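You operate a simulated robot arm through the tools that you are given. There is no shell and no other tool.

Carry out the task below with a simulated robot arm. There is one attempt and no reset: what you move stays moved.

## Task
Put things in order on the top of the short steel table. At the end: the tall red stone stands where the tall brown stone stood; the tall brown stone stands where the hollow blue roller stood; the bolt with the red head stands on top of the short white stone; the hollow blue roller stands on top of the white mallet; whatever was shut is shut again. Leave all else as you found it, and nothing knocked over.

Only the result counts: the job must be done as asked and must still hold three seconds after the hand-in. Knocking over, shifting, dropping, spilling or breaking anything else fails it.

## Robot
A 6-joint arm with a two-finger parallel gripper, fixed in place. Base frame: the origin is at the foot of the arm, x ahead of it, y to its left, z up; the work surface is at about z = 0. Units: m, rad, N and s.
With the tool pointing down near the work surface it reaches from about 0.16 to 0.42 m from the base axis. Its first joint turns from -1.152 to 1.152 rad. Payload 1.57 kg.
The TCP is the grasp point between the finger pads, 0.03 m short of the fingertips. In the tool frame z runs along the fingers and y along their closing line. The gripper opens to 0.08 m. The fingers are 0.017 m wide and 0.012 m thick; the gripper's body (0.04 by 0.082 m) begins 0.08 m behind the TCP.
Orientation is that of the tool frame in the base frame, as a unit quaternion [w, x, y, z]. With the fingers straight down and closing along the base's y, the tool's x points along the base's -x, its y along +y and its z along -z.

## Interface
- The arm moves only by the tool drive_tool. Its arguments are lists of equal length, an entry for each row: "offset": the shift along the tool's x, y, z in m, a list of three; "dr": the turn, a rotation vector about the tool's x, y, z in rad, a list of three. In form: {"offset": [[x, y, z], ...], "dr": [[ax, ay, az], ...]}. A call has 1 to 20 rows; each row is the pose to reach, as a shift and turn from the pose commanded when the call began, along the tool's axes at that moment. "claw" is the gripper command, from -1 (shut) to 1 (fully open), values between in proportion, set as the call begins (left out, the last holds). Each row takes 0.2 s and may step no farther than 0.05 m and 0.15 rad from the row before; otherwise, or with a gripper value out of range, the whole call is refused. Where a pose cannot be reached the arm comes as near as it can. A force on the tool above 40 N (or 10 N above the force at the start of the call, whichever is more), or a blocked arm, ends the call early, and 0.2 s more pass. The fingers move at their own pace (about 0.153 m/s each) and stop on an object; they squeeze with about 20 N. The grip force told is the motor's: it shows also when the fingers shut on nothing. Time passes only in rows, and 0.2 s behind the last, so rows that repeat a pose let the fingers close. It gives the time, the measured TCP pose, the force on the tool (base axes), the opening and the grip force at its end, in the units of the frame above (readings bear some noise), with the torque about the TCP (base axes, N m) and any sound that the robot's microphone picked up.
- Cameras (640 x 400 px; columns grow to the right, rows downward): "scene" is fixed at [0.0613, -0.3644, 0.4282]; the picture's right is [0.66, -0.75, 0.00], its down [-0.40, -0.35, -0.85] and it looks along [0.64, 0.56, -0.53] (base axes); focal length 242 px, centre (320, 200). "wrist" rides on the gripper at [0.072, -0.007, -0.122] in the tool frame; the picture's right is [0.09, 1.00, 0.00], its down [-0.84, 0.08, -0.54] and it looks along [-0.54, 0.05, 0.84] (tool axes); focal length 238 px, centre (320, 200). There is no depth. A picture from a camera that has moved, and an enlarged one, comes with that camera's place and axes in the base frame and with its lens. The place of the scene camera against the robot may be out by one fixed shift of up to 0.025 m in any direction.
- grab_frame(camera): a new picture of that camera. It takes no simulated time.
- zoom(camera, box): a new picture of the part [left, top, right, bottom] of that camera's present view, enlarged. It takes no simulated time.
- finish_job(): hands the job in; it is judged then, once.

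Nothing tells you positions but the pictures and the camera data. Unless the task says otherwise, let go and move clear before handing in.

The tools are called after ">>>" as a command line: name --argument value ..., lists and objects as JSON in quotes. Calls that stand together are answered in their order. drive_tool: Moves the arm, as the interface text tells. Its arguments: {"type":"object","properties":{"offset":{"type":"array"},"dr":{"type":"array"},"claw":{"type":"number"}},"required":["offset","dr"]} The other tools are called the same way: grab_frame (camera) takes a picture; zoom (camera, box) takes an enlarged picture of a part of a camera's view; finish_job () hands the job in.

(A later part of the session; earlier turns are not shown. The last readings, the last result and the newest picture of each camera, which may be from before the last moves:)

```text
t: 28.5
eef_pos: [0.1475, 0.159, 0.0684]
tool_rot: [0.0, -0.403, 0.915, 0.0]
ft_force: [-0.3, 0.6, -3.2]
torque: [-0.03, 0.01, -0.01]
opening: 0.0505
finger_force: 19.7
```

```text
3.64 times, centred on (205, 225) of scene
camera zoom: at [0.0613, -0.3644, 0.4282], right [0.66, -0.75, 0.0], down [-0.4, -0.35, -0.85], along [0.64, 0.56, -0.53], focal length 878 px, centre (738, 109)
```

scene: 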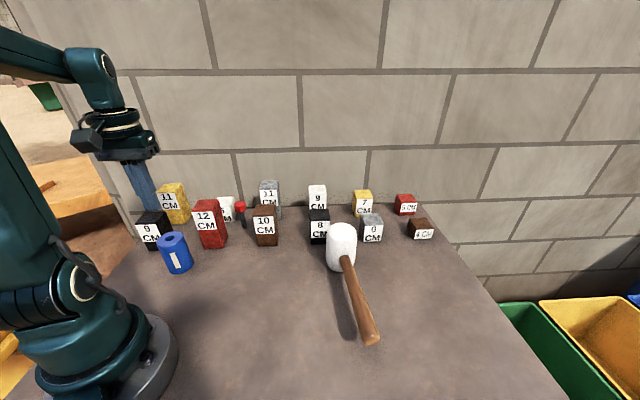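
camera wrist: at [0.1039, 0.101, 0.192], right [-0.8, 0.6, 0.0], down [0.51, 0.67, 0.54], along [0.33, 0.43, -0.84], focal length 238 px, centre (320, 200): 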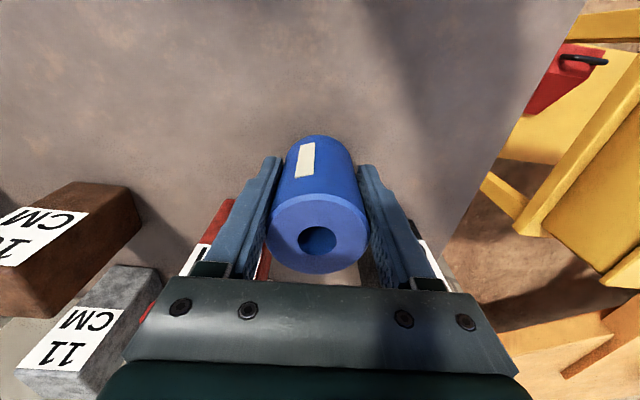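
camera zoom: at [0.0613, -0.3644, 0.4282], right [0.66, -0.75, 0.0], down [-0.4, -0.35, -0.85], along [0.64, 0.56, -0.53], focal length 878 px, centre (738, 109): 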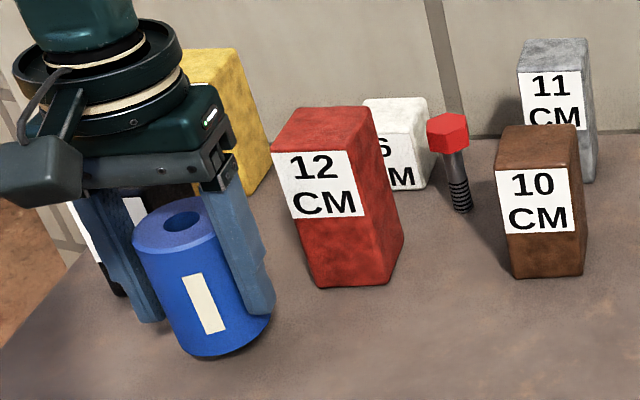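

The roller is held now (about 3 N) and lifts cleanly when moved slowly. I'll carry it gently to a free spot at (0.30, -0.03), where a tilted re-grasp is possible.

>>> drive_tool --offset '[[0.0003, -0.0017, -0.0001], [0.001, -0.0067, -0.0006], [0.0022, -0.0146, -0.0012], [0.0038, -0.025, -0.0021], [0.0057, -0.0375, -0.0031], [0.0079, -0.0519, -0.0043], [0.0103, -0.0677, -0.0056], [0.0128, -0.0845, -0.007], [0.0155, -0.1021, -0.0085], [0.0182, -0.12, -0.01], [0.0209, -0.138, -0.0115], [0.0236, -0.1556, -0.013], [0.0261, -0.1725, -0.0144], [0.0285, -0.1882, -0.0157], [0.0307, -0.2026, -0.0169], [0.0326, -0.2151, -0.0179], [0.0342, -0.2255, -0.0188], [0.0354, -0.2334, -0.0194], [0.0361, -0.2384, -0.0199], [0.0364, -0.2401, -0.02]]' --dr '[[0, 0, 0.0067], [0, 0, 0.026], [0, 0, 0.0565], [0, 0, 0.0967], [0, 0, 0.1454], [0, 0, 0.2009], [0, 0, 0.2621], [0, 0, 0.3274], [0, 0, 0.3955], [0, 0, 0.465], [0, 0, 0.5346], [0, 0, 0.6026], [0, 0, 0.668], [0, 0, 0.7291], [0, 0, 0.7847], [0, 0, 0.8333], [0, 0, 0.8735], [0, 0, 0.904], [0, 0, 0.9233], [0, 0, 0.93]]'

>>> grab_frame --camera "wrist"

>>> grab_frame --camera "scene"

```text
t: 32.7
eef_pos: [0.3003, -0.0316, 0.0887]
tool_rot: [0.0, 0.051, 0.999, 0.0]
ft_force: [-0.2, -0.6, -2.4]
torque: [-0.01, 0.05, 0.0]
opening: 0.05
finger_force: 20.1
```

```text
taken
camera wrist: at [0.2277, -0.0299, 0.2115], right [0.01, 1.0, 0.0], down [0.84, -0.01, 0.54], along [0.54, 0.0, -0.84], focal length 238 px, centre (320, 200)
```

wrist: 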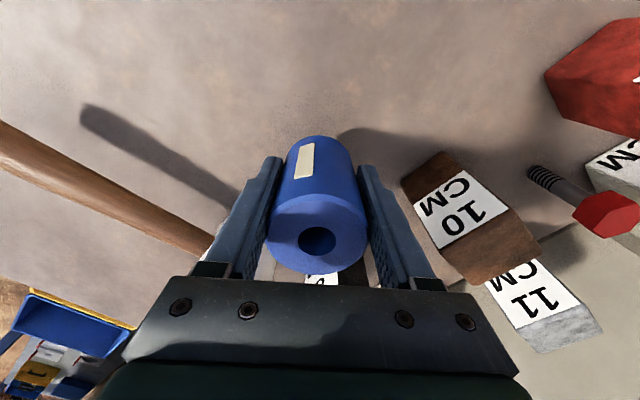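

```text
taken
```

scene: 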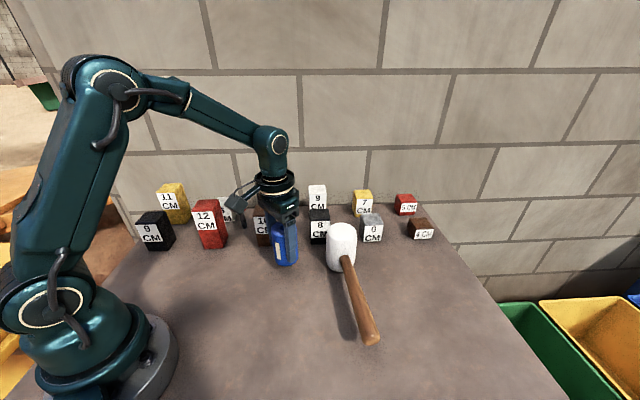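

The roller is above the free spot. I'll lower it slowly to the table.

>>> drive_tool --offset '[[0, 0, 0.003], [0, 0, 0.01], [0, 0, 0.018], [0, 0, 0.026], [0, 0, 0.032], [0, 0, 0.036], [0, 0, 0.038]]' --dr '[[0, 0, 0], [0, 0, 0], [0, 0, 0], [0, 0, 0], [0, 0, 0], [0, 0, 0], [0, 0, 0]]'

>>> drive_tool --offset '[[0, 0, 0.0005], [0, 0, 0.001]]' --dr '[[0, 0, 0], [0, 0, 0]]'

```text
t: 34.3
eef_pos: [0.3011, -0.0305, 0.0519]
tool_rot: [0.0, 0.051, 0.999, -0.001]
ft_force: [0.7, -0.3, -3.1]
torque: [-0.02, -0.01, 0.0]
opening: 0.0502
finger_force: 19.5
```

```text
t: 34.9
eef_pos: [0.3008, -0.0313, 0.0497]
tool_rot: [0.0, 0.051, 0.999, 0.0]
ft_force: [0.1, 0.1, -3.6]
torque: [-0.02, 0.01, 0.01]
opening: 0.0502
finger_force: 19.9
```

>>> drive_tool --offset '[[0, 0, 0.0005], [0, 0, 0.001], [0, 0, 0.001]]' --dr '[[0, 0, 0], [0, 0, 0], [0, 0, 0]]'

```text
t: 35.7
eef_pos: [0.2996, -0.0303, 0.0479]
tool_rot: [0.0, 0.05, 0.999, 0.0]
ft_force: [-6.1, 1.9, 15.7]
torque: [-0.23, -0.11, -0.11]
opening: 0.0499
finger_force: 20.4
```

The roller is down (contact force felt). I'll release, rise straight up and check it.

>>> drive_tool --offset '[[0, 0, -0.0007], [0, 0, -0.0007], [0, 0, -0.0007]]' --dr '[[0, 0, 0], [0, 0, 0], [0, 0, 0]]' --claw 1

>>> drive_tool --offset '[[0, 0, -0.02], [0, 0, -0.06], [0, 0, -0.1], [0, 0, -0.14], [0, 0, -0.14]]' --dr '[[0, 0, 0], [0, 0, 0], [0, 0, 0], [0, 0, 0], [0, 0, 0]]'

>>> grab_frame --camera "wrist"

```text
t: 36.5
eef_pos: [0.3015, -0.0303, 0.0493]
tool_rot: [0.0, 0.05, 0.999, 0.0]
ft_force: [0.1, -0.5, 0.2]
torque: [-0.01, -0.01, 0.0]
opening: 0.0798
finger_force: 0.0
```

```text
t: 37.7
eef_pos: [0.3, -0.0285, 0.1916]
tool_rot: [0.001, 0.05, 0.999, 0.0]
ft_force: [-0.6, 0.8, -0.1]
torque: [0.01, -0.01, 0.05]
opening: 0.0798
finger_force: 0.0
```

```text
taken
camera wrist: at [0.2286, -0.0275, 0.314], right [0.01, 1.0, 0.0], down [0.84, -0.01, 0.54], along [0.54, 0.0, -0.84], focal length 238 px, centre (320, 200)
```

wrist: 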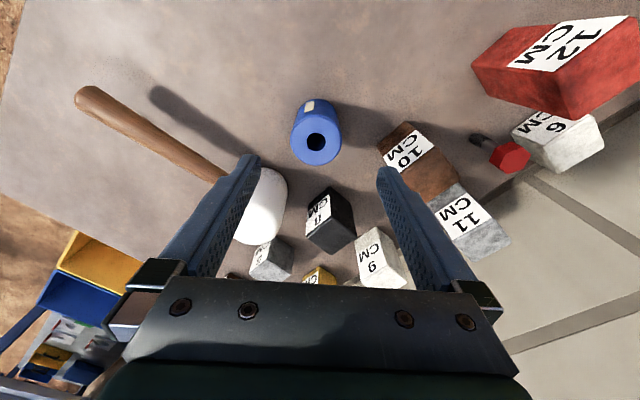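

The roller stands at (0.3005, -0.03). Before re-grasping, I'll test with an empty claw whether the mallet spot can be reached with a 0.35 tilt.

>>> drive_tool --offset '[[0, 0, 0], [0, 0, 0]]' --dr '[[0, 0, 0.08], [0, 0, 0.16]]'

>>> drive_tool --offset '[[-0.03, -0.0122, 0.0], [-0.06, -0.0244, 0.01], [-0.09, -0.0366, 0.025], [-0.1197, -0.0487, 0.036], [-0.1197, -0.0487, 0.036]]' --dr '[[0, -0.12, 0], [0, -0.24, 0], [0, -0.35, 0], [0, -0.35, 0], [0, -0.35, 0]]'

>>> grab_frame --camera "wrist"

>>> grab_frame --camera "scene"

```text
t: 38.3
eef_pos: [0.3, -0.0298, 0.1901]
tool_rot: [-0.001, 0.131, 0.991, 0.0]
ft_force: [0.0, -1.2, 0.5]
torque: [0.0, 0.04, 0.0]
opening: 0.0801
finger_force: 0.0
```

```text
t: 39.5
eef_pos: [0.4045, -0.1075, 0.1532]
tool_rot: [0.173, 0.128, 0.976, -0.022]
ft_force: [-0.9, 0.6, -1.2]
torque: [0.01, -0.01, -0.01]
opening: 0.0798
finger_force: 0.0
```

```text
taken
camera wrist: at [0.2967, -0.0848, 0.2436], right [0.17, 0.98, -0.03], down [0.6, -0.08, 0.8], along [0.78, -0.16, -0.6], focal length 238 px, centre (320, 200)
```

wrist: 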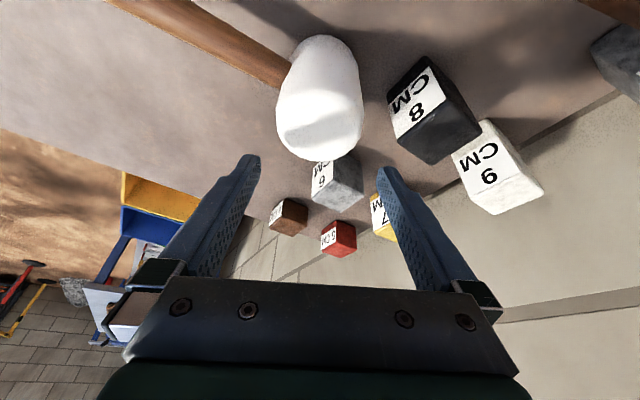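

```text
taken
```

scene: 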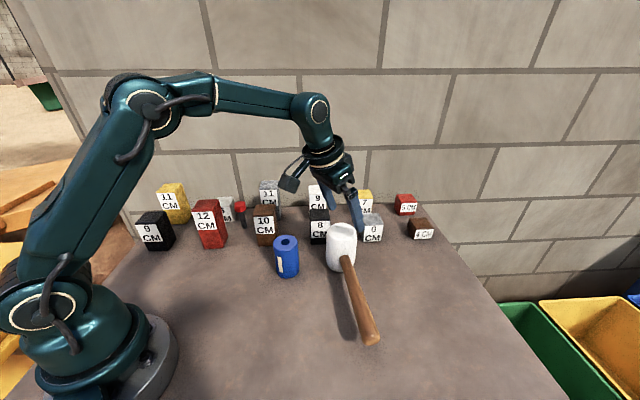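

Reach there is comfortable. I'll use this close view to refine the mallet's head position.

>>> zoom --camera "wrist" --box '[240, 20, 400, 120]'

>>> zoom --camera "wrist" --box '[240, 80, 400, 180]'

>>> zoom --camera "scene" --box '[260, 170, 430, 280]'

```text
4.00 times, centred on (320, 70) of wrist
camera zoom: at [0.2967, -0.0848, 0.2436], right [0.17, 0.98, -0.03], down [0.6, -0.08, 0.8], along [0.78, -0.16, -0.6], focal length 953 px, centre (320, 720)
```

zoom: 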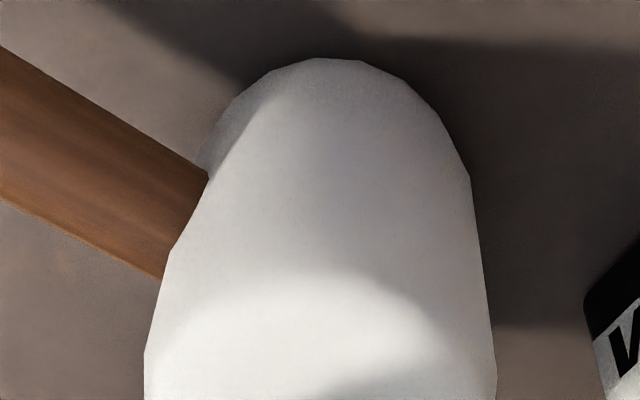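

```text
4.00 times, centred on (320, 130) of wrist
camera zoom: at [0.2967, -0.0848, 0.2436], right [0.17, 0.98, -0.03], down [0.6, -0.08, 0.8], along [0.78, -0.16, -0.6], focal length 953 px, centre (320, 480)
```

zoom: 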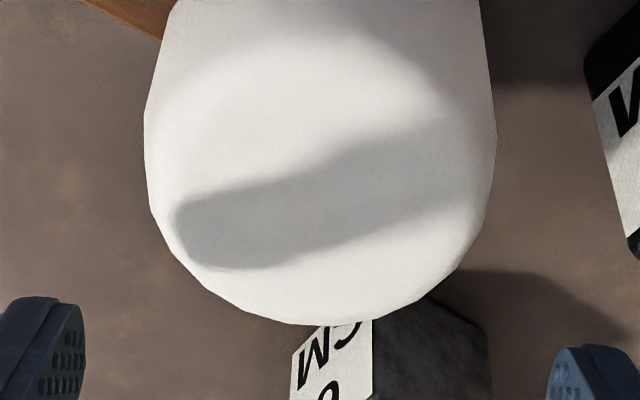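

```text
3.64 times, centred on (345, 225) of scene
camera zoom: at [0.0613, -0.3644, 0.4282], right [0.66, -0.75, 0.0], down [-0.4, -0.35, -0.85], along [0.64, 0.56, -0.53], focal length 878 px, centre (229, 109)
```

zoom: 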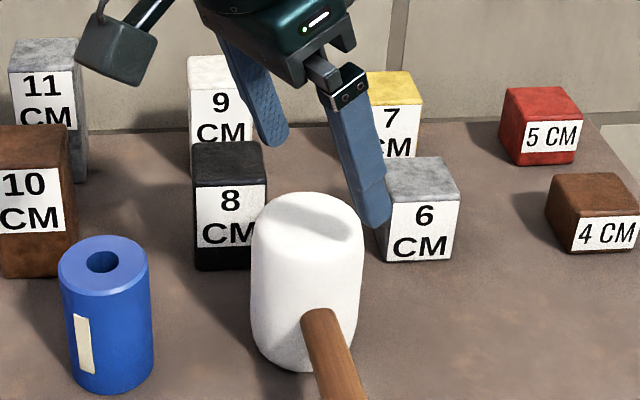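

The mallet head centre refines to about (0.400, -0.107). Now I'll go back over the roller with this tilted orientation and lower around it.

>>> drive_tool --offset '[[0.0375, 0.0161, -0.0137], [0.0749, 0.0323, -0.0273], [0.1124, 0.0484, -0.041], [0.1124, 0.0484, -0.041]]' --dr '[[0, 0, 0], [0, 0, 0], [0, 0, 0], [0, 0, 0]]'

>>> grab_frame --camera "wrist"

```text
t: 40.5
eef_pos: [0.2986, -0.0306, 0.155]
tool_rot: [0.173, 0.129, 0.976, -0.022]
ft_force: [0.4, 0.2, -0.4]
torque: [-0.01, -0.01, 0.03]
opening: 0.08
finger_force: 0.0
```

```text
taken
camera wrist: at [0.1921, -0.0082, 0.2452], right [0.17, 0.98, -0.03], down [0.6, -0.08, 0.8], along [0.78, -0.16, -0.6], focal length 238 px, centre (320, 200)
```

wrist: 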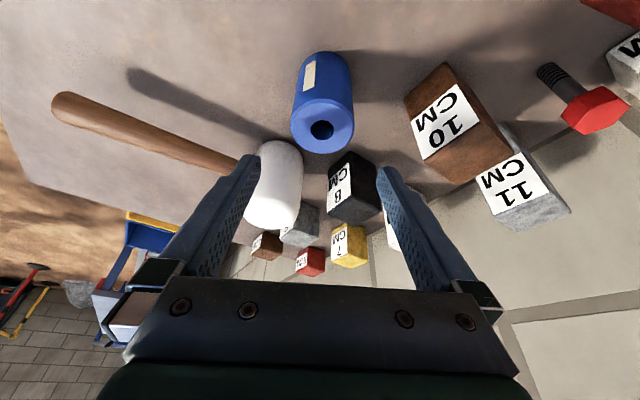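

>>> drive_tool --offset '[[0.0137, 0, 0.0376], [0.0274, 0, 0.0752], [0.0372, 0, 0.1019], [0.0372, 0, 0.1019]]' --dr '[[0, 0, 0], [0, 0, 0], [0, 0, 0], [0, 0, 0]]'

>>> grab_frame --camera "wrist"

>>> zoom --camera "scene" --box '[220, 170, 390, 280]'

```text
t: 41.5
eef_pos: [0.3026, -0.0341, 0.0528]
tool_rot: [0.175, 0.129, 0.976, -0.025]
ft_force: [1.0, 0.1, 0.3]
torque: [-0.05, 0.01, 0.0]
opening: 0.0801
finger_force: 0.1
out of reach, approached as far as the arm can: row 3
```

```text
taken
camera wrist: at [0.1946, -0.0104, 0.1428], right [0.18, 0.98, -0.04], down [0.6, -0.08, 0.8], along [0.78, -0.16, -0.6], focal length 238 px, centre (320, 200)
```

wrist: 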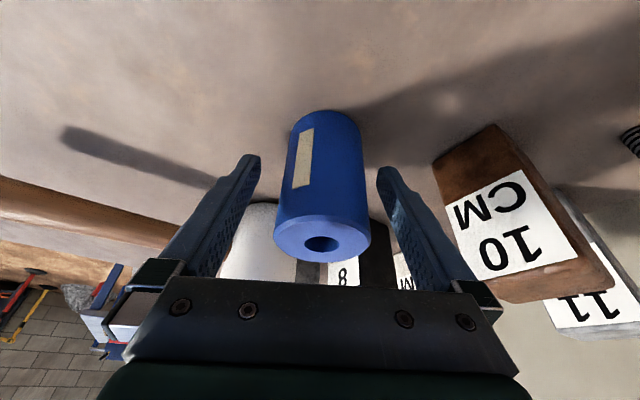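

```text
3.64 times, centred on (305, 225) of scene
camera zoom: at [0.0613, -0.3644, 0.4282], right [0.66, -0.75, 0.0], down [-0.4, -0.35, -0.85], along [0.64, 0.56, -0.53], focal length 878 px, centre (374, 109)
```

zoom: 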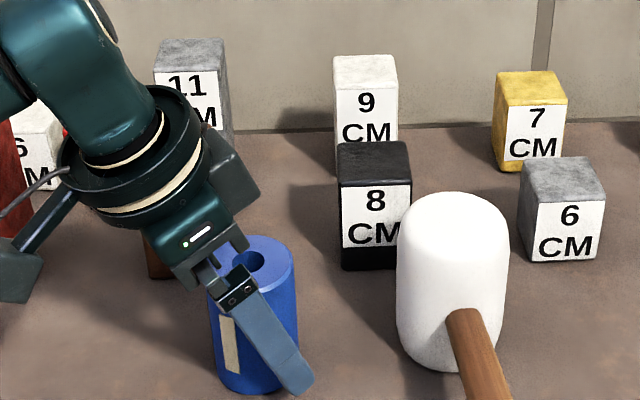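

The arm stopped at z≈0.053, which is fine for the grip, but the roller is about 4 mm off-centre between the fingers. I'll shift sideways a little before closing.

>>> drive_tool --offset '[[0, 0.004, 0], [0, 0.004, 0]]' --dr '[[0, 0, 0], [0, 0, 0]]'

>>> zoom --camera "wrist" --box '[220, 100, 420, 225]'

```text
t: 42.1
eef_pos: [0.3007, -0.0283, 0.0457]
tool_rot: [0.172, 0.128, 0.976, -0.022]
ft_force: [-0.3, -0.6, -0.6]
torque: [0.0, 0.03, 0.0]
opening: 0.08
finger_force: 0.0
```

```text
3.20 times, centred on (320, 162) of wrist
camera zoom: at [0.1933, -0.0048, 0.1366], right [0.17, 0.98, -0.03], down [0.6, -0.08, 0.79], along [0.78, -0.16, -0.61], focal length 763 px, centre (320, 320)
```

zoom: 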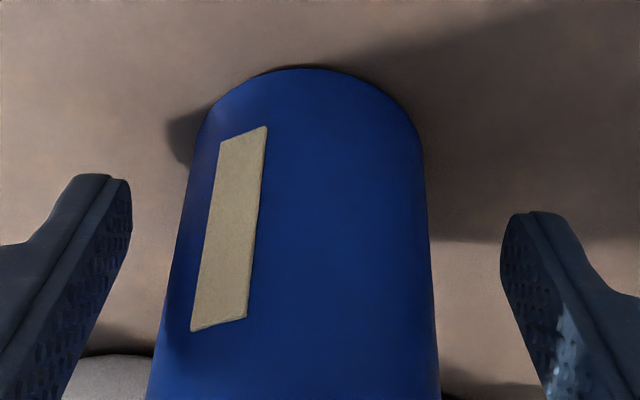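

Now centred within about 2 mm at z≈0.046. Closing.

>>> drive_tool --offset '[[0, -0.0015, 0], [0, -0.0015, 0], [0, -0.0015, 0], [0, -0.0015, 0]]' --dr '[[0, 0, 0], [0, 0, 0], [0, 0, 0], [0, 0, 0]]' --claw -1

>>> grab_frame --camera "wrist"

```text
t: 43.1
eef_pos: [0.3, -0.0283, 0.0465]
tool_rot: [0.173, 0.128, 0.976, -0.022]
ft_force: [-0.2, 2.6, 2.8]
torque: [0.01, 0.05, -0.04]
opening: 0.048
finger_force: 19.8
```

```text
taken
camera wrist: at [0.1928, -0.0065, 0.1365], right [0.17, 0.98, -0.03], down [0.6, -0.08, 0.8], along [0.78, -0.16, -0.6], focal length 238 px, centre (320, 200)
```

wrist: 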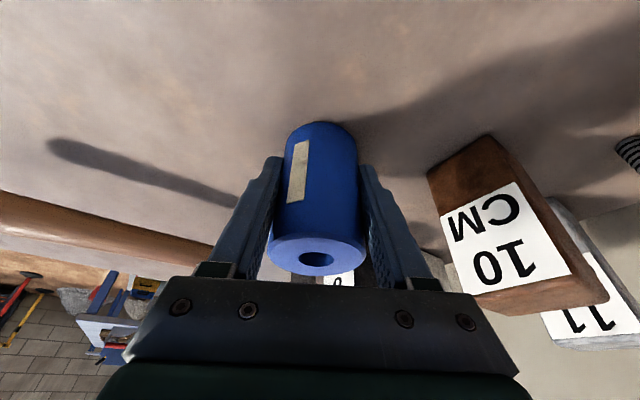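

>>> drive_tool --offset '[[-0.0003, -0.0015, -0.0009], [-0.0007, -0.0015, -0.0019], [-0.0014, -0.0015, -0.0038], [-0.0024, -0.0015, -0.0066], [-0.0034, -0.0015, -0.0094], [-0.0045, -0.0015, -0.0122], [-0.0055, -0.0015, -0.015]]' --dr '[[0, 0, 0], [0, 0, 0], [0, 0, 0], [0, 0, 0], [0, 0, 0], [0, 0, 0], [0, 0, 0]]'

>>> grab_frame --camera "wrist"

>>> zoom --camera "scene" --box '[220, 170, 390, 280]'

```text
t: 44.7
eef_pos: [0.3003, -0.0298, 0.0611]
tool_rot: [0.173, 0.127, 0.977, -0.021]
ft_force: [-0.8, 0.5, -3.2]
torque: [0.01, 0.04, 0.03]
opening: 0.048
finger_force: 20.1
```

```text
taken
camera wrist: at [0.1929, -0.008, 0.1516], right [0.17, 0.98, -0.03], down [0.6, -0.08, 0.8], along [0.78, -0.16, -0.6], focal length 238 px, centre (320, 200)
```

wrist: 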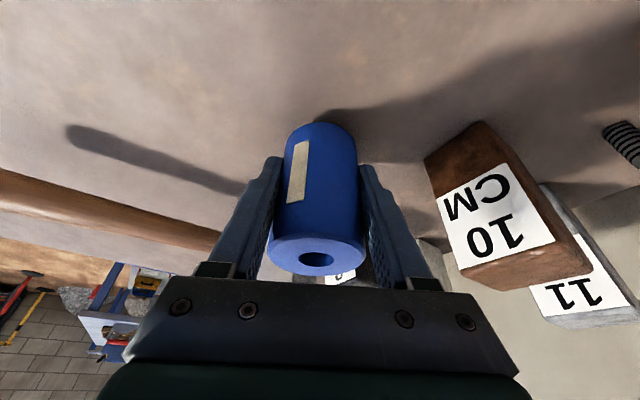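

```text
3.64 times, centred on (305, 225) of scene
camera zoom: at [0.0613, -0.3644, 0.4282], right [0.66, -0.75, 0.0], down [-0.4, -0.35, -0.85], along [0.64, 0.56, -0.53], focal length 878 px, centre (374, 109)
```

zoom: 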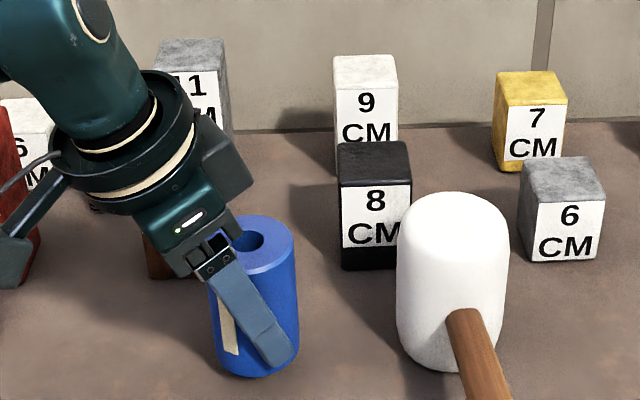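

Held firmly. I'll lift it smoothly to clear the mallet's top.

>>> drive_tool --offset '[[-0.001, 0, -0.0026], [-0.0036, 0, -0.0098], [-0.0074, 0, -0.0203], [-0.0121, 0, -0.0331], [-0.0172, 0, -0.047], [-0.0222, 0, -0.0608], [-0.0269, 0, -0.0736], [-0.0307, 0, -0.0841], [-0.0333, 0, -0.0913], [-0.0343, 0, -0.0939]]' --dr '[[0, 0, 0], [0, 0, 0], [0, 0, 0], [0, 0, 0], [0, 0, 0], [0, 0, 0], [0, 0, 0], [0, 0, 0], [0, 0, 0], [0, 0, 0]]'

>>> grab_frame --camera "wrist"

>>> grab_frame --camera "scene"

```text
t: 46.9
eef_pos: [0.3006, -0.0288, 0.1605]
tool_rot: [0.172, 0.127, 0.977, -0.022]
ft_force: [0.2, -0.2, -2.4]
torque: [0.03, 0.04, 0.02]
opening: 0.0478
finger_force: 19.6
```

```text
taken
camera wrist: at [0.1926, -0.008, 0.2519], right [0.17, 0.98, -0.03], down [0.6, -0.08, 0.8], along [0.78, -0.16, -0.6], focal length 238 px, centre (320, 200)
```

wrist: 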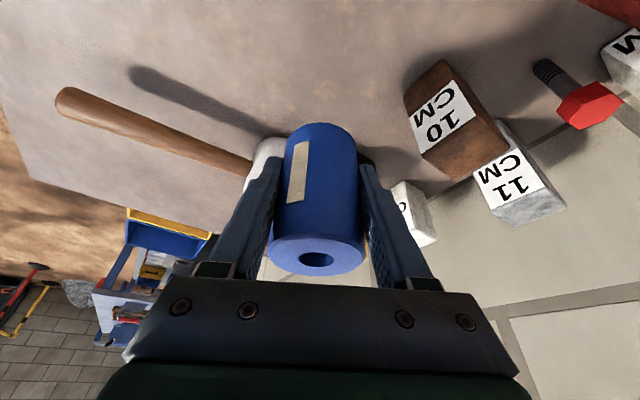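

```text
taken
```

scene: 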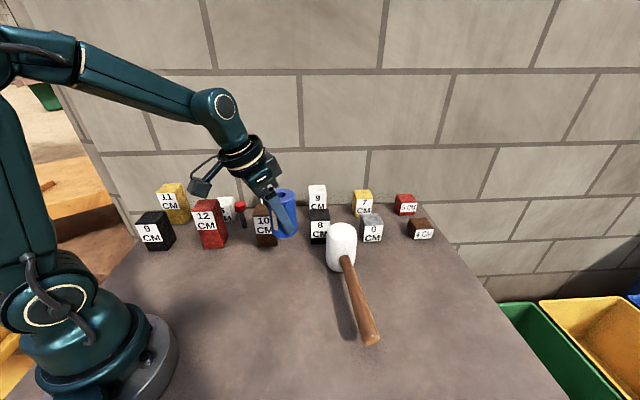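

>>> drive_tool --offset '[[-0.0031, -0.0014, 0.001], [-0.0115, -0.0051, 0.0037], [-0.024, -0.0106, 0.0076], [-0.039, -0.0172, 0.0124], [-0.0555, -0.0245, 0.0176], [-0.0719, -0.0318, 0.0227], [-0.0869, -0.0384, 0.0275], [-0.0994, -0.0439, 0.0314], [-0.1078, -0.0476, 0.0341], [-0.1109, -0.049, 0.0351], [-0.1109, -0.049, 0.0351]]' --dr '[[0, 0, 0], [0, 0, 0], [0, 0, 0], [0, 0, 0], [0, 0, 0], [0, 0, 0], [0, 0, 0], [0, 0, 0], [0, 0, 0], [0, 0, 0], [0, 0, 0]]'

>>> grab_frame --camera "wrist"

>>> zoom --camera "scene" --box '[260, 150, 430, 280]'

```text
t: 49.3
eef_pos: [0.4002, -0.1074, 0.166]
tool_rot: [0.172, 0.127, 0.977, -0.023]
ft_force: [0.3, -0.3, -2.6]
torque: [-0.01, -0.01, 0.01]
opening: 0.0478
finger_force: 20.3
```

```text
taken
camera wrist: at [0.2929, -0.0866, 0.2578], right [0.17, 0.98, -0.03], down [0.6, -0.08, 0.8], along [0.78, -0.16, -0.6], focal length 238 px, centre (320, 200)
```

wrist: 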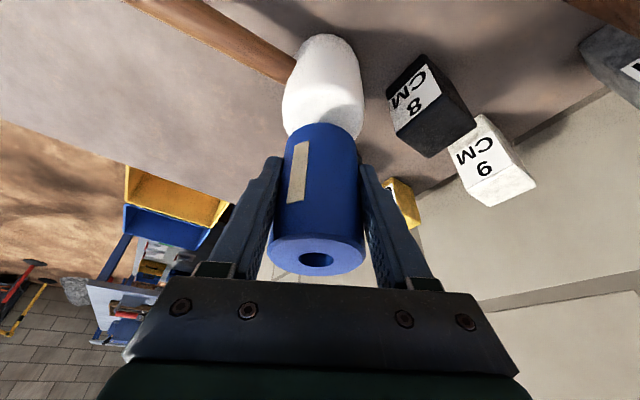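

```text
3.08 times, centred on (345, 215) of scene
camera zoom: at [0.0614, -0.3644, 0.4281], right [0.66, -0.75, 0.0], down [-0.4, -0.35, -0.85], along [0.64, 0.56, -0.53], focal length 743 px, centre (243, 154)
```

zoom: 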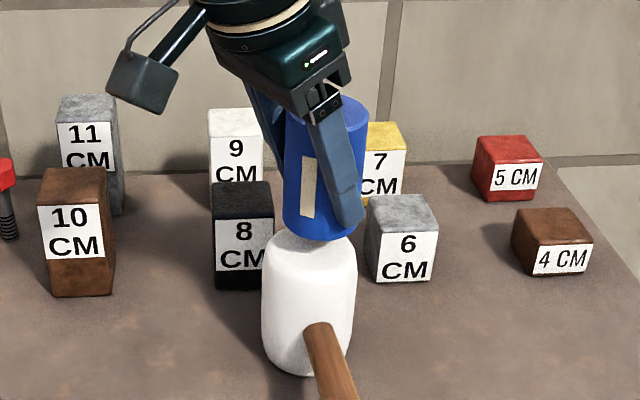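

>>> zoom --camera "scene" --box '[310, 165, 390, 215]'

>>> zoom --camera "scene" --box '[305, 215, 401, 275]'

>>> zoom --camera "wrist" --box '[240, 30, 400, 130]'

```text
8.00 times, centred on (350, 190) of scene
camera zoom: at [0.0614, -0.3644, 0.4281], right [0.66, -0.75, 0.0], down [-0.4, -0.35, -0.85], along [0.64, 0.56, -0.53], focal length 1932 px, centre (80, 280)
```

zoom: 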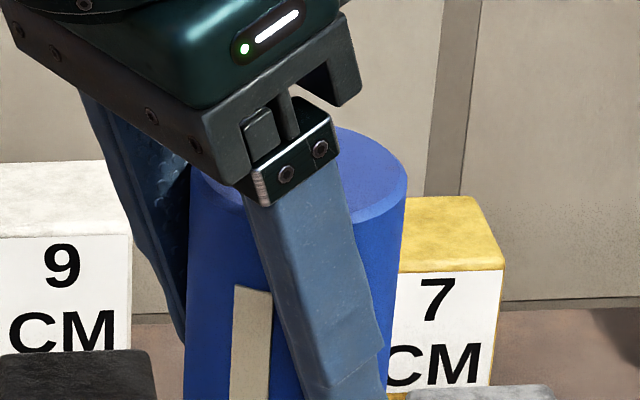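

```text
6.67 times, centred on (353, 245) of scene
camera zoom: at [0.0614, -0.3644, 0.4281], right [0.66, -0.75, 0.0], down [-0.4, -0.35, -0.85], along [0.64, 0.56, -0.53], focal length 1610 px, centre (100, -100)
```

zoom: 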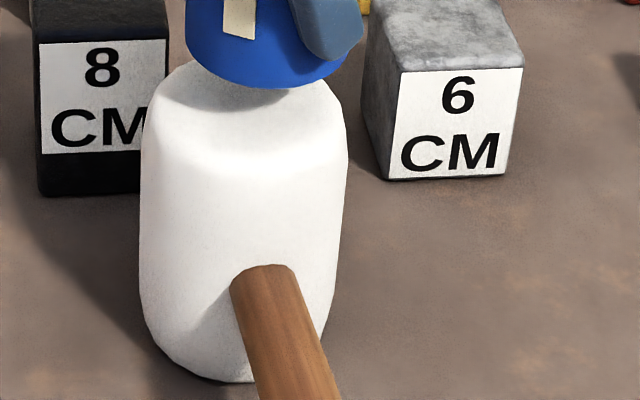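

```text
4.00 times, centred on (320, 80) of wrist
camera zoom: at [0.2929, -0.0866, 0.2578], right [0.17, 0.98, -0.03], down [0.6, -0.08, 0.8], along [0.78, -0.16, -0.6], focal length 953 px, centre (320, 680)
```

zoom: 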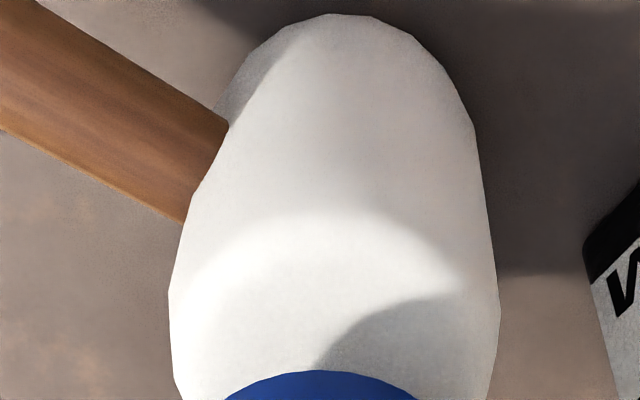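

Comparing scene and wrist views, the roller sits about 5–6 mm too far outward relative to the mallet axis. I'll correct inward and start lowering slowly.

>>> drive_tool --offset '[[0.0013, 0.0003, -0.0005], [0.0035, 0.0008, -0.0013], [0.0052, 0.0012, -0.0019], [0.0062, 0.0012, 0.0009], [0.0076, 0.0012, 0.0047], [0.0086, 0.0012, 0.0075], [0.0086, 0.0012, 0.0075]]' --dr '[[0, 0, 0], [0, 0, 0], [0, 0, 0], [0, 0, 0], [0, 0, 0], [0, 0, 0], [0, 0, 0]]'

>>> zoom --camera "scene" --box '[305, 200, 401, 260]'

>>> zoom --camera "wrist" --box '[240, 40, 400, 140]'

```text
t: 50.9
eef_pos: [0.3949, -0.1052, 0.1551]
tool_rot: [0.173, 0.128, 0.976, -0.023]
ft_force: [-1.4, -0.1, -3.6]
torque: [0.01, 0.03, 0.02]
opening: 0.048
finger_force: 20.5
```

```text
6.67 times, centred on (353, 230) of scene
camera zoom: at [0.0613, -0.3644, 0.4281], right [0.66, -0.75, 0.0], down [-0.4, -0.35, -0.85], along [0.64, 0.56, -0.53], focal length 1610 px, centre (100, 0)
```

zoom: 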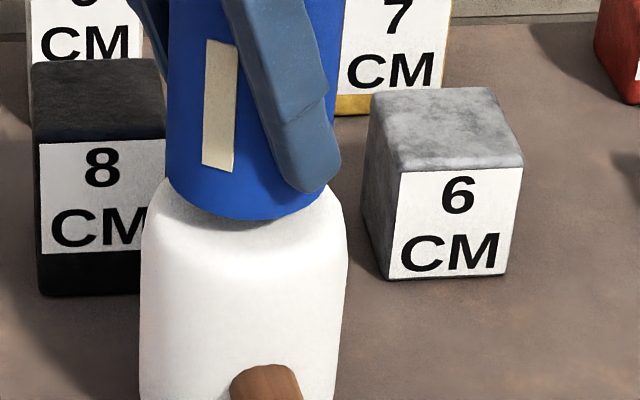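

```text
4.00 times, centred on (320, 90) of wrist
camera zoom: at [0.288, -0.0829, 0.2467], right [0.17, 0.98, -0.03], down [0.6, -0.08, 0.8], along [0.78, -0.16, -0.61], focal length 953 px, centre (320, 640)
```

zoom: 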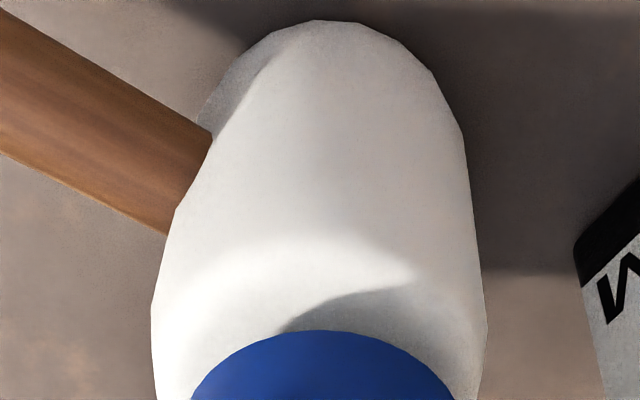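

The roller is now aligned over the mallet from both views. I'll lower in 1 mm steps until contact.

>>> drive_tool --offset '[[0.0003, 0, 0.0009], [0.0007, 0, 0.0019], [0.001, 0, 0.0028], [0.0014, 0, 0.0038], [0.0017, 0, 0.0047]]' --dr '[[0, 0, 0], [0, 0, 0], [0, 0, 0], [0, 0, 0], [0, 0, 0]]'

```text
t: 52.1
eef_pos: [0.3956, -0.1062, 0.1503]
tool_rot: [0.172, 0.128, 0.977, -0.023]
ft_force: [-0.4, 0.6, -3.1]
torque: [0.02, 0.0, 0.02]
opening: 0.0477
finger_force: 19.6
```

>>> drive_tool --offset '[[0.0003, 0, 0.0009], [0.0007, 0, 0.0019], [0.0007, 0, 0.0019]]' --dr '[[0, 0, 0], [0, 0, 0], [0, 0, 0]]'

>>> zoom --camera "scene" --box '[305, 200, 401, 260]'

```text
t: 52.9
eef_pos: [0.3948, -0.1046, 0.1484]
tool_rot: [0.172, 0.127, 0.977, -0.022]
ft_force: [-0.2, 0.1, -3.0]
torque: [-0.03, 0.03, 0.02]
opening: 0.0477
finger_force: 19.8
```

```text
6.67 times, centred on (353, 230) of scene
camera zoom: at [0.0613, -0.3644, 0.4281], right [0.66, -0.75, 0.0], down [-0.4, -0.35, -0.85], along [0.64, 0.56, -0.53], focal length 1610 px, centre (100, 0)
```

zoom: 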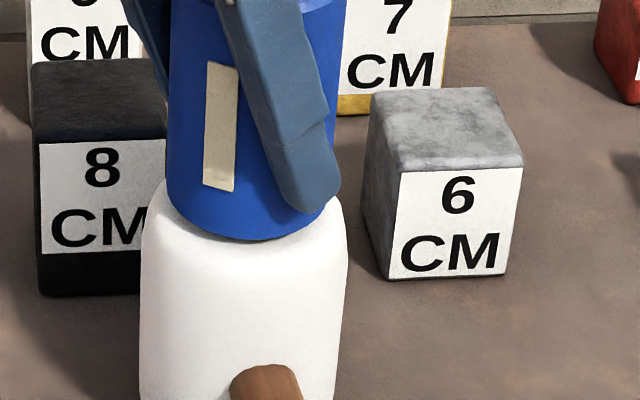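

>>> drive_tool --offset '[[0.0002, 0, 0.0005], [0.0003, 0, 0.0009], [0.0003, 0, 0.0009]]' --dr '[[0, 0, 0], [0, 0, 0], [0, 0, 0]]'

>>> drive_tool --offset '[[0.0002, 0, 0.0005], [0.0003, 0, 0.0009], [0.0003, 0, 0.0009]]' --dr '[[0, 0, 0], [0, 0, 0], [0, 0, 0]]'

```text
t: 53.7
eef_pos: [0.3959, -0.1044, 0.1477]
tool_rot: [0.172, 0.128, 0.977, -0.023]
ft_force: [-0.5, -0.2, -3.0]
torque: [0.03, 0.05, 0.0]
opening: 0.0478
finger_force: 20.3
```

```text
t: 54.5
eef_pos: [0.3952, -0.1041, 0.1475]
tool_rot: [0.172, 0.127, 0.977, -0.022]
ft_force: [0.3, 0.8, -2.1]
torque: [0.02, 0.02, 0.01]
opening: 0.0478
finger_force: 19.6
```

>>> drive_tool --offset '[[0.0002, 0, 0.0005], [0.0003, 0, 0.0009], [0.0003, 0, 0.0009]]' --dr '[[0, 0, 0], [0, 0, 0], [0, 0, 0]]'

>>> zoom --camera "scene" --box '[305, 200, 401, 260]'

```text
t: 55.3
eef_pos: [0.3959, -0.1045, 0.1455]
tool_rot: [0.173, 0.127, 0.976, -0.023]
ft_force: [0.4, 0.1, -2.6]
torque: [0.02, 0.03, 0.01]
opening: 0.0477
finger_force: 19.7
```

```text
6.67 times, centred on (353, 230) of scene
camera zoom: at [0.0613, -0.3644, 0.4281], right [0.66, -0.75, 0.0], down [-0.4, -0.35, -0.85], along [0.64, 0.56, -0.53], focal length 1610 px, centre (100, 0)
```

zoom: 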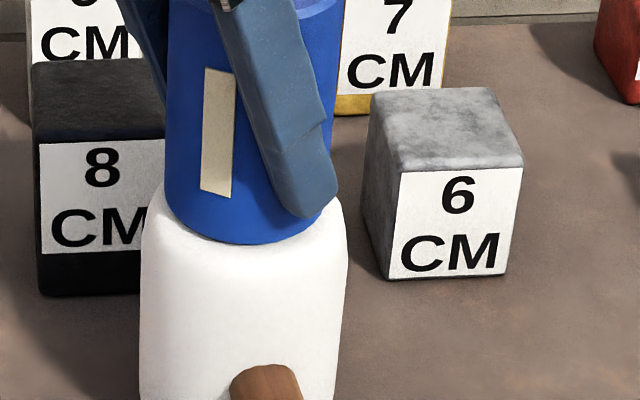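

>>> drive_tool --offset '[[0.0002, 0, 0.0005], [0.0003, 0, 0.0009], [0.0003, 0, 0.0009]]' --dr '[[0, 0, 0], [0, 0, 0], [0, 0, 0]]'

>>> drive_tool --offset '[[0.0002, 0, 0.0005], [0.0003, 0, 0.0009], [0.0003, 0, 0.0009]]' --dr '[[0, 0, 0], [0, 0, 0], [0, 0, 0]]'

```text
t: 56.1
eef_pos: [0.3974, -0.1058, 0.1451]
tool_rot: [0.173, 0.127, 0.976, -0.023]
ft_force: [-7.2, 2.0, 10.4]
torque: [-0.01, 0.42, -0.07]
opening: 0.0479
finger_force: 20.3
```

```text
t: 56.9
eef_pos: [0.3966, -0.1066, 0.1454]
tool_rot: [0.174, 0.127, 0.976, -0.022]
ft_force: [-4.1, 4.4, 17.4]
torque: [0.12, -0.17, 0.03]
opening: 0.0482
finger_force: 20.1
```

Contact is confirmed on the mallet. I'll ease off about 1 mm and open the claw.

>>> drive_tool --offset '[[-0.0003, 0, -0.0008], [-0.0004, 0, -0.0011]]' --dr '[[0, 0, 0], [0, 0, 0]]'

>>> drive_tool --offset '[[0, 0, 0], [0, 0, 0], [0, 0, 0]]' --dr '[[0, 0, 0], [0, 0, 0], [0, 0, 0]]' --claw 0.9

>>> grab_frame --camera "wrist"

>>> zoom --camera "scene" --box '[280, 150, 440, 270]'

```text
t: 57.5
eef_pos: [0.3961, -0.1046, 0.1454]
tool_rot: [0.173, 0.127, 0.976, -0.023]
ft_force: [5.5, -0.1, 5.4]
torque: [-0.06, -0.47, 0.05]
opening: 0.0481
finger_force: 20.6
```

```text
t: 58.3
eef_pos: [0.3956, -0.1051, 0.1442]
tool_rot: [0.172, 0.127, 0.977, -0.022]
ft_force: [0.2, -0.6, 0.1]
torque: [-0.02, -0.01, 0.02]
opening: 0.076
finger_force: 0.1
```

```text
taken
camera wrist: at [0.2881, -0.0827, 0.2363], right [0.17, 0.98, -0.03], down [0.6, -0.08, 0.8], along [0.78, -0.16, -0.6], focal length 238 px, centre (320, 200)
```

wrist: 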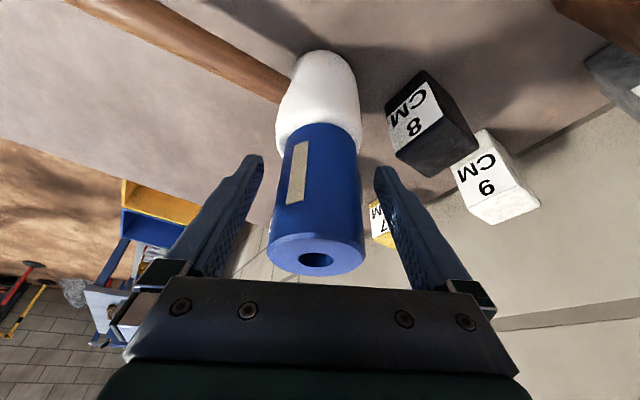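

```text
3.33 times, centred on (360, 210) of scene
camera zoom: at [0.0613, -0.3644, 0.4282], right [0.66, -0.75, 0.0], down [-0.4, -0.35, -0.85], along [0.64, 0.56, -0.53], focal length 805 px, centre (187, 167)
```

zoom: 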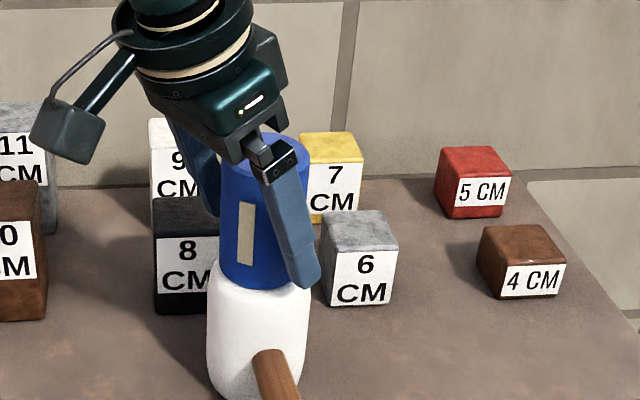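

The roller now stands on the mallet. I'll retreat horizontally inward so the fingers slide clear on both sides of it.

>>> drive_tool --offset '[[0.0094, 0, -0.0034], [0.0235, 0, -0.0086], [0.0423, 0, -0.0154], [0.0658, 0, -0.024], [0.0939, 0, -0.0343], [0.1127, 0, -0.0412]]' --dr '[[0, 0, 0], [0, 0, 0], [0, 0, 0], [0, 0, 0], [0, 0, 0], [0, 0, 0]]'

>>> grab_frame --camera "wrist"

>>> grab_frame --camera "scene"

```text
t: 59.7
eef_pos: [0.2798, -0.0745, 0.1465]
tool_rot: [0.172, 0.129, 0.976, -0.022]
ft_force: [0.2, 0.3, -0.3]
torque: [0.01, 0.01, 0.01]
opening: 0.0763
finger_force: 0.1
```

```text
taken
camera wrist: at [0.1716, -0.0517, 0.236], right [0.17, 0.98, -0.03], down [0.6, -0.08, 0.8], along [0.78, -0.16, -0.6], focal length 238 px, centre (320, 200)
```

wrist: 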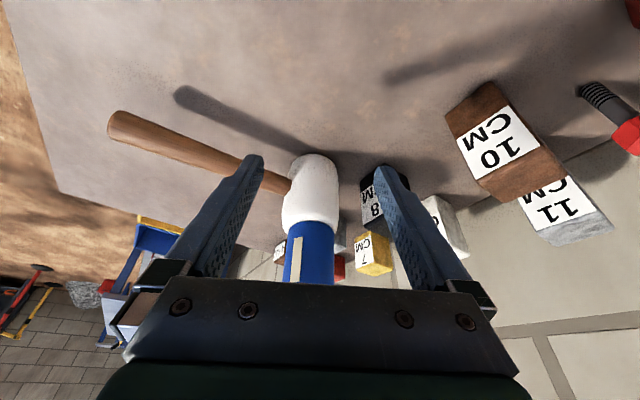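

```text
taken
```

scene: 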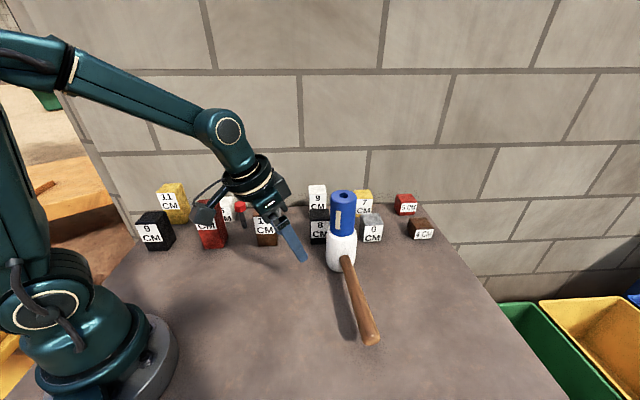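

>>> zoom --camera "scene" --box '[290, 170, 450, 290]'

>>> zoom --camera "wrist" --box '[400, 60, 640, 210]'

```text
3.33 times, centred on (370, 230) of scene
camera zoom: at [0.0613, -0.3644, 0.4282], right [0.66, -0.75, 0.0], down [-0.4, -0.35, -0.85], along [0.64, 0.56, -0.53], focal length 805 px, centre (153, 100)
```

zoom: 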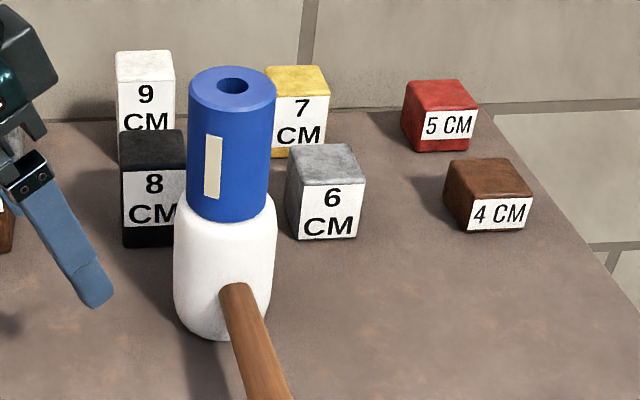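

```text
2.67 times, centred on (520, 135) of wrist
camera zoom: at [0.1716, -0.0517, 0.236], right [0.17, 0.98, -0.03], down [0.6, -0.08, 0.8], along [0.78, -0.16, -0.6], focal length 636 px, centre (-213, 373)
```

zoom: 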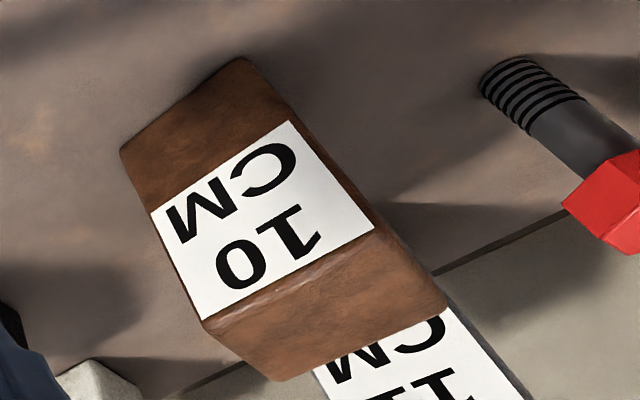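

The roller is squarely on the mallet. Next is the tall brown stone at (0.342, 0.082), with faces at about 41.5°. I'll straighten the tool, rise, and move above it.

>>> drive_tool --offset '[[-0.0057, 0, -0.0157], [-0.0114, 0, -0.0313], [-0.0171, 0, -0.047], [-0.0171, 0, -0.047]]' --dr '[[0, 0.12, 0], [0, 0.24, 0], [0, 0.35, 0], [0, 0.35, 0]]' --claw 1

>>> drive_tool --offset '[[-0.0028, 0.0239, 0.0], [-0.0055, 0.0478, 0.0], [-0.0083, 0.0717, 0.0], [-0.011, 0.0955, 0.005], [-0.0138, 0.1194, 0.012], [-0.0165, 0.1433, 0.02], [-0.0193, 0.1672, 0.027], [-0.0193, 0.1672, 0.027]]' --dr '[[0, 0, -0.141], [0, 0, -0.282], [0, 0, -0.423], [0, 0, -0.563], [0, 0, -0.704], [0, 0, -0.845], [0, 0, -0.986], [0, 0, -0.986]]'

>>> grab_frame --camera "wrist"

>>> grab_frame --camera "scene"

```text
t: 60.7
eef_pos: [0.2787, -0.0734, 0.1954]
tool_rot: [-0.001, 0.13, 0.992, 0.001]
ft_force: [0.3, 0.8, 0.8]
torque: [0.02, -0.01, -0.01]
opening: 0.08
finger_force: 0.1
```

```text
t: 62.5
eef_pos: [0.3404, 0.0832, 0.1689]
tool_rot: [0.0, -0.356, 0.935, 0.0]
ft_force: [-0.9, 0.5, -0.7]
torque: [-0.01, 0.0, 0.0]
opening: 0.0801
finger_force: 0.0
```

```text
taken
camera wrist: at [0.2917, 0.0315, 0.2914], right [-0.73, 0.68, 0.0], down [0.57, 0.61, 0.54], along [0.37, 0.4, -0.84], focal length 238 px, centre (320, 200)
```

wrist: 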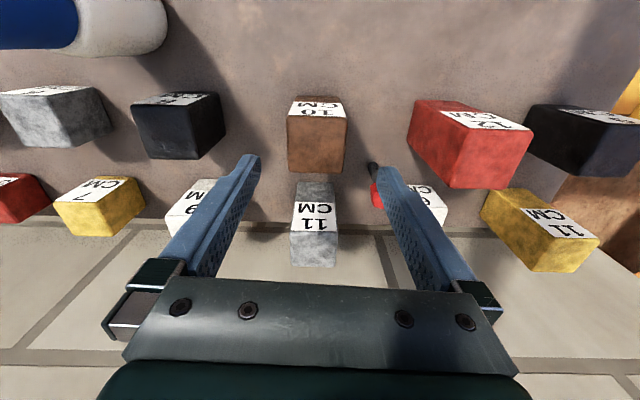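

```text
taken
```

scene: 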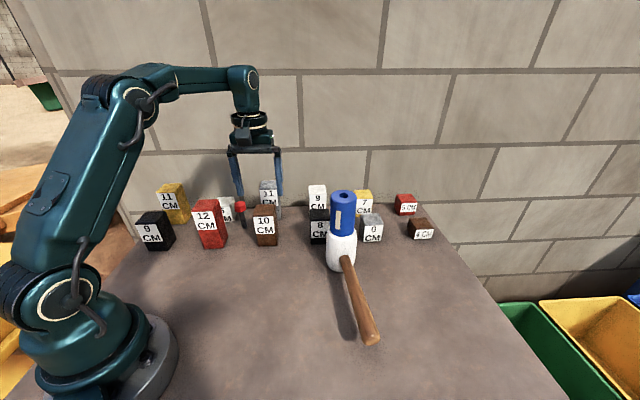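

>>> zoom --camera "wrist" --box '[256, 80, 384, 160]'

>>> zoom --camera "wrist" --box '[256, 110, 384, 190]'

```text
5.00 times, centred on (320, 120) of wrist
camera zoom: at [0.2917, 0.0315, 0.2914], right [-0.73, 0.68, 0.0], down [0.57, 0.61, 0.54], along [0.37, 0.4, -0.84], focal length 1192 px, centre (320, 600)
```

zoom: 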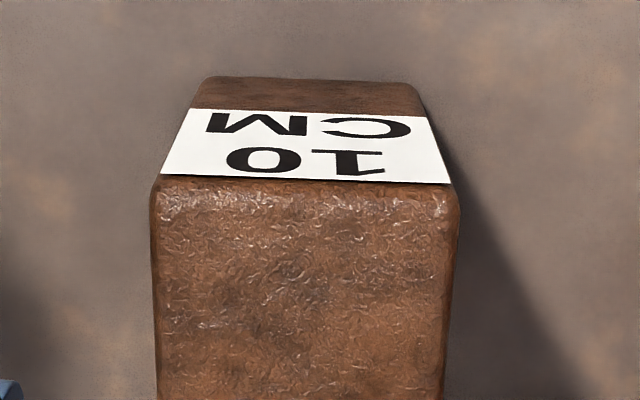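

```text
5.00 times, centred on (320, 150) of wrist
camera zoom: at [0.2917, 0.0315, 0.2914], right [-0.73, 0.68, 0.0], down [0.57, 0.61, 0.54], along [0.37, 0.4, -0.84], focal length 1192 px, centre (320, 450)
```

zoom: 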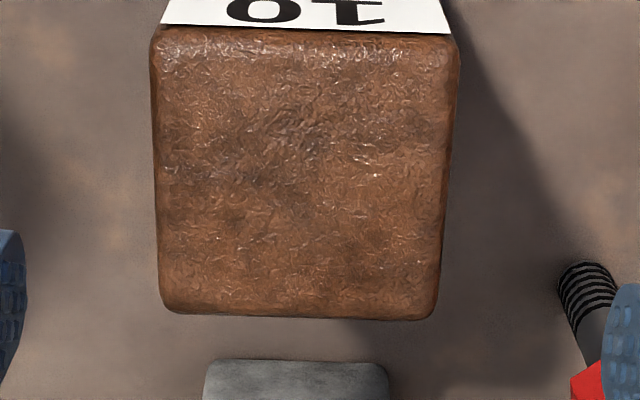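

The stone's centre is at (0.342, 0.081), rotated about 45°. I'll adjust yaw and sideways position, then lower around it.

>>> drive_tool --offset '[[0.0013, -0.0035, 0], [0.0013, -0.0035, 0.035], [0.0013, -0.0035, 0.075], [0.0013, -0.0035, 0.113], [0.0013, -0.0035, 0.113]]' --dr '[[0, 0, -0.06], [0, 0, -0.06], [0, 0, -0.06], [0, 0, -0.06], [0, 0, -0.06]]'

>>> grab_frame --camera "wrist"

>>> zoom --camera "scene" --box '[180, 160, 340, 260]'

```text
t: 63.7
eef_pos: [0.3441, 0.0789, 0.0542]
tool_rot: [0.0, -0.382, 0.924, -0.001]
ft_force: [0.6, 0.7, 0.5]
torque: [0.01, -0.02, -0.01]
opening: 0.08
finger_force: 0.0
```

```text
taken
camera wrist: at [0.297, 0.0244, 0.1765], right [-0.77, 0.64, 0.0], down [0.54, 0.65, 0.54], along [0.35, 0.42, -0.84], focal length 238 px, centre (320, 200)
```

wrist: 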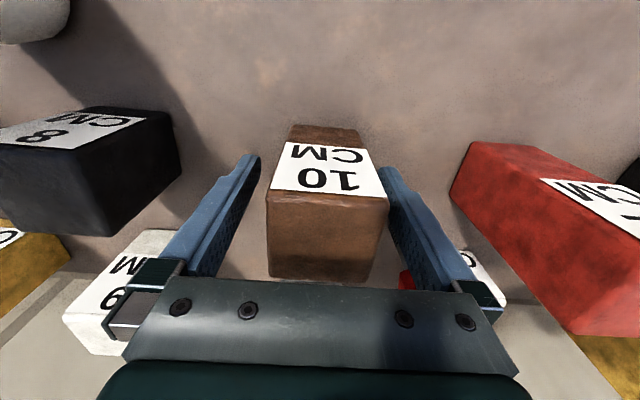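

```text
4.00 times, centred on (260, 210) of scene
camera zoom: at [0.0613, -0.3644, 0.4282], right [0.66, -0.75, 0.0], down [-0.4, -0.35, -0.85], along [0.64, 0.56, -0.53], focal length 966 px, centre (560, 160)
```

zoom: 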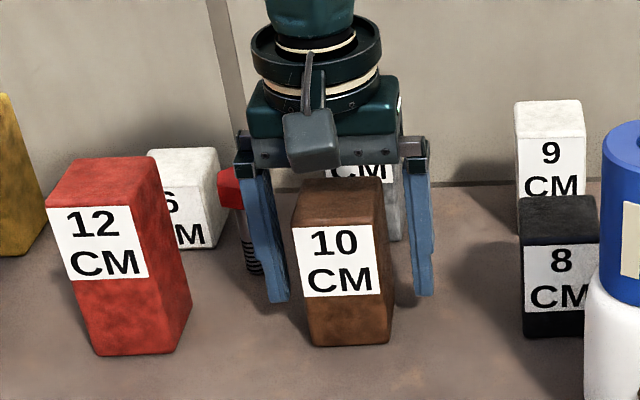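

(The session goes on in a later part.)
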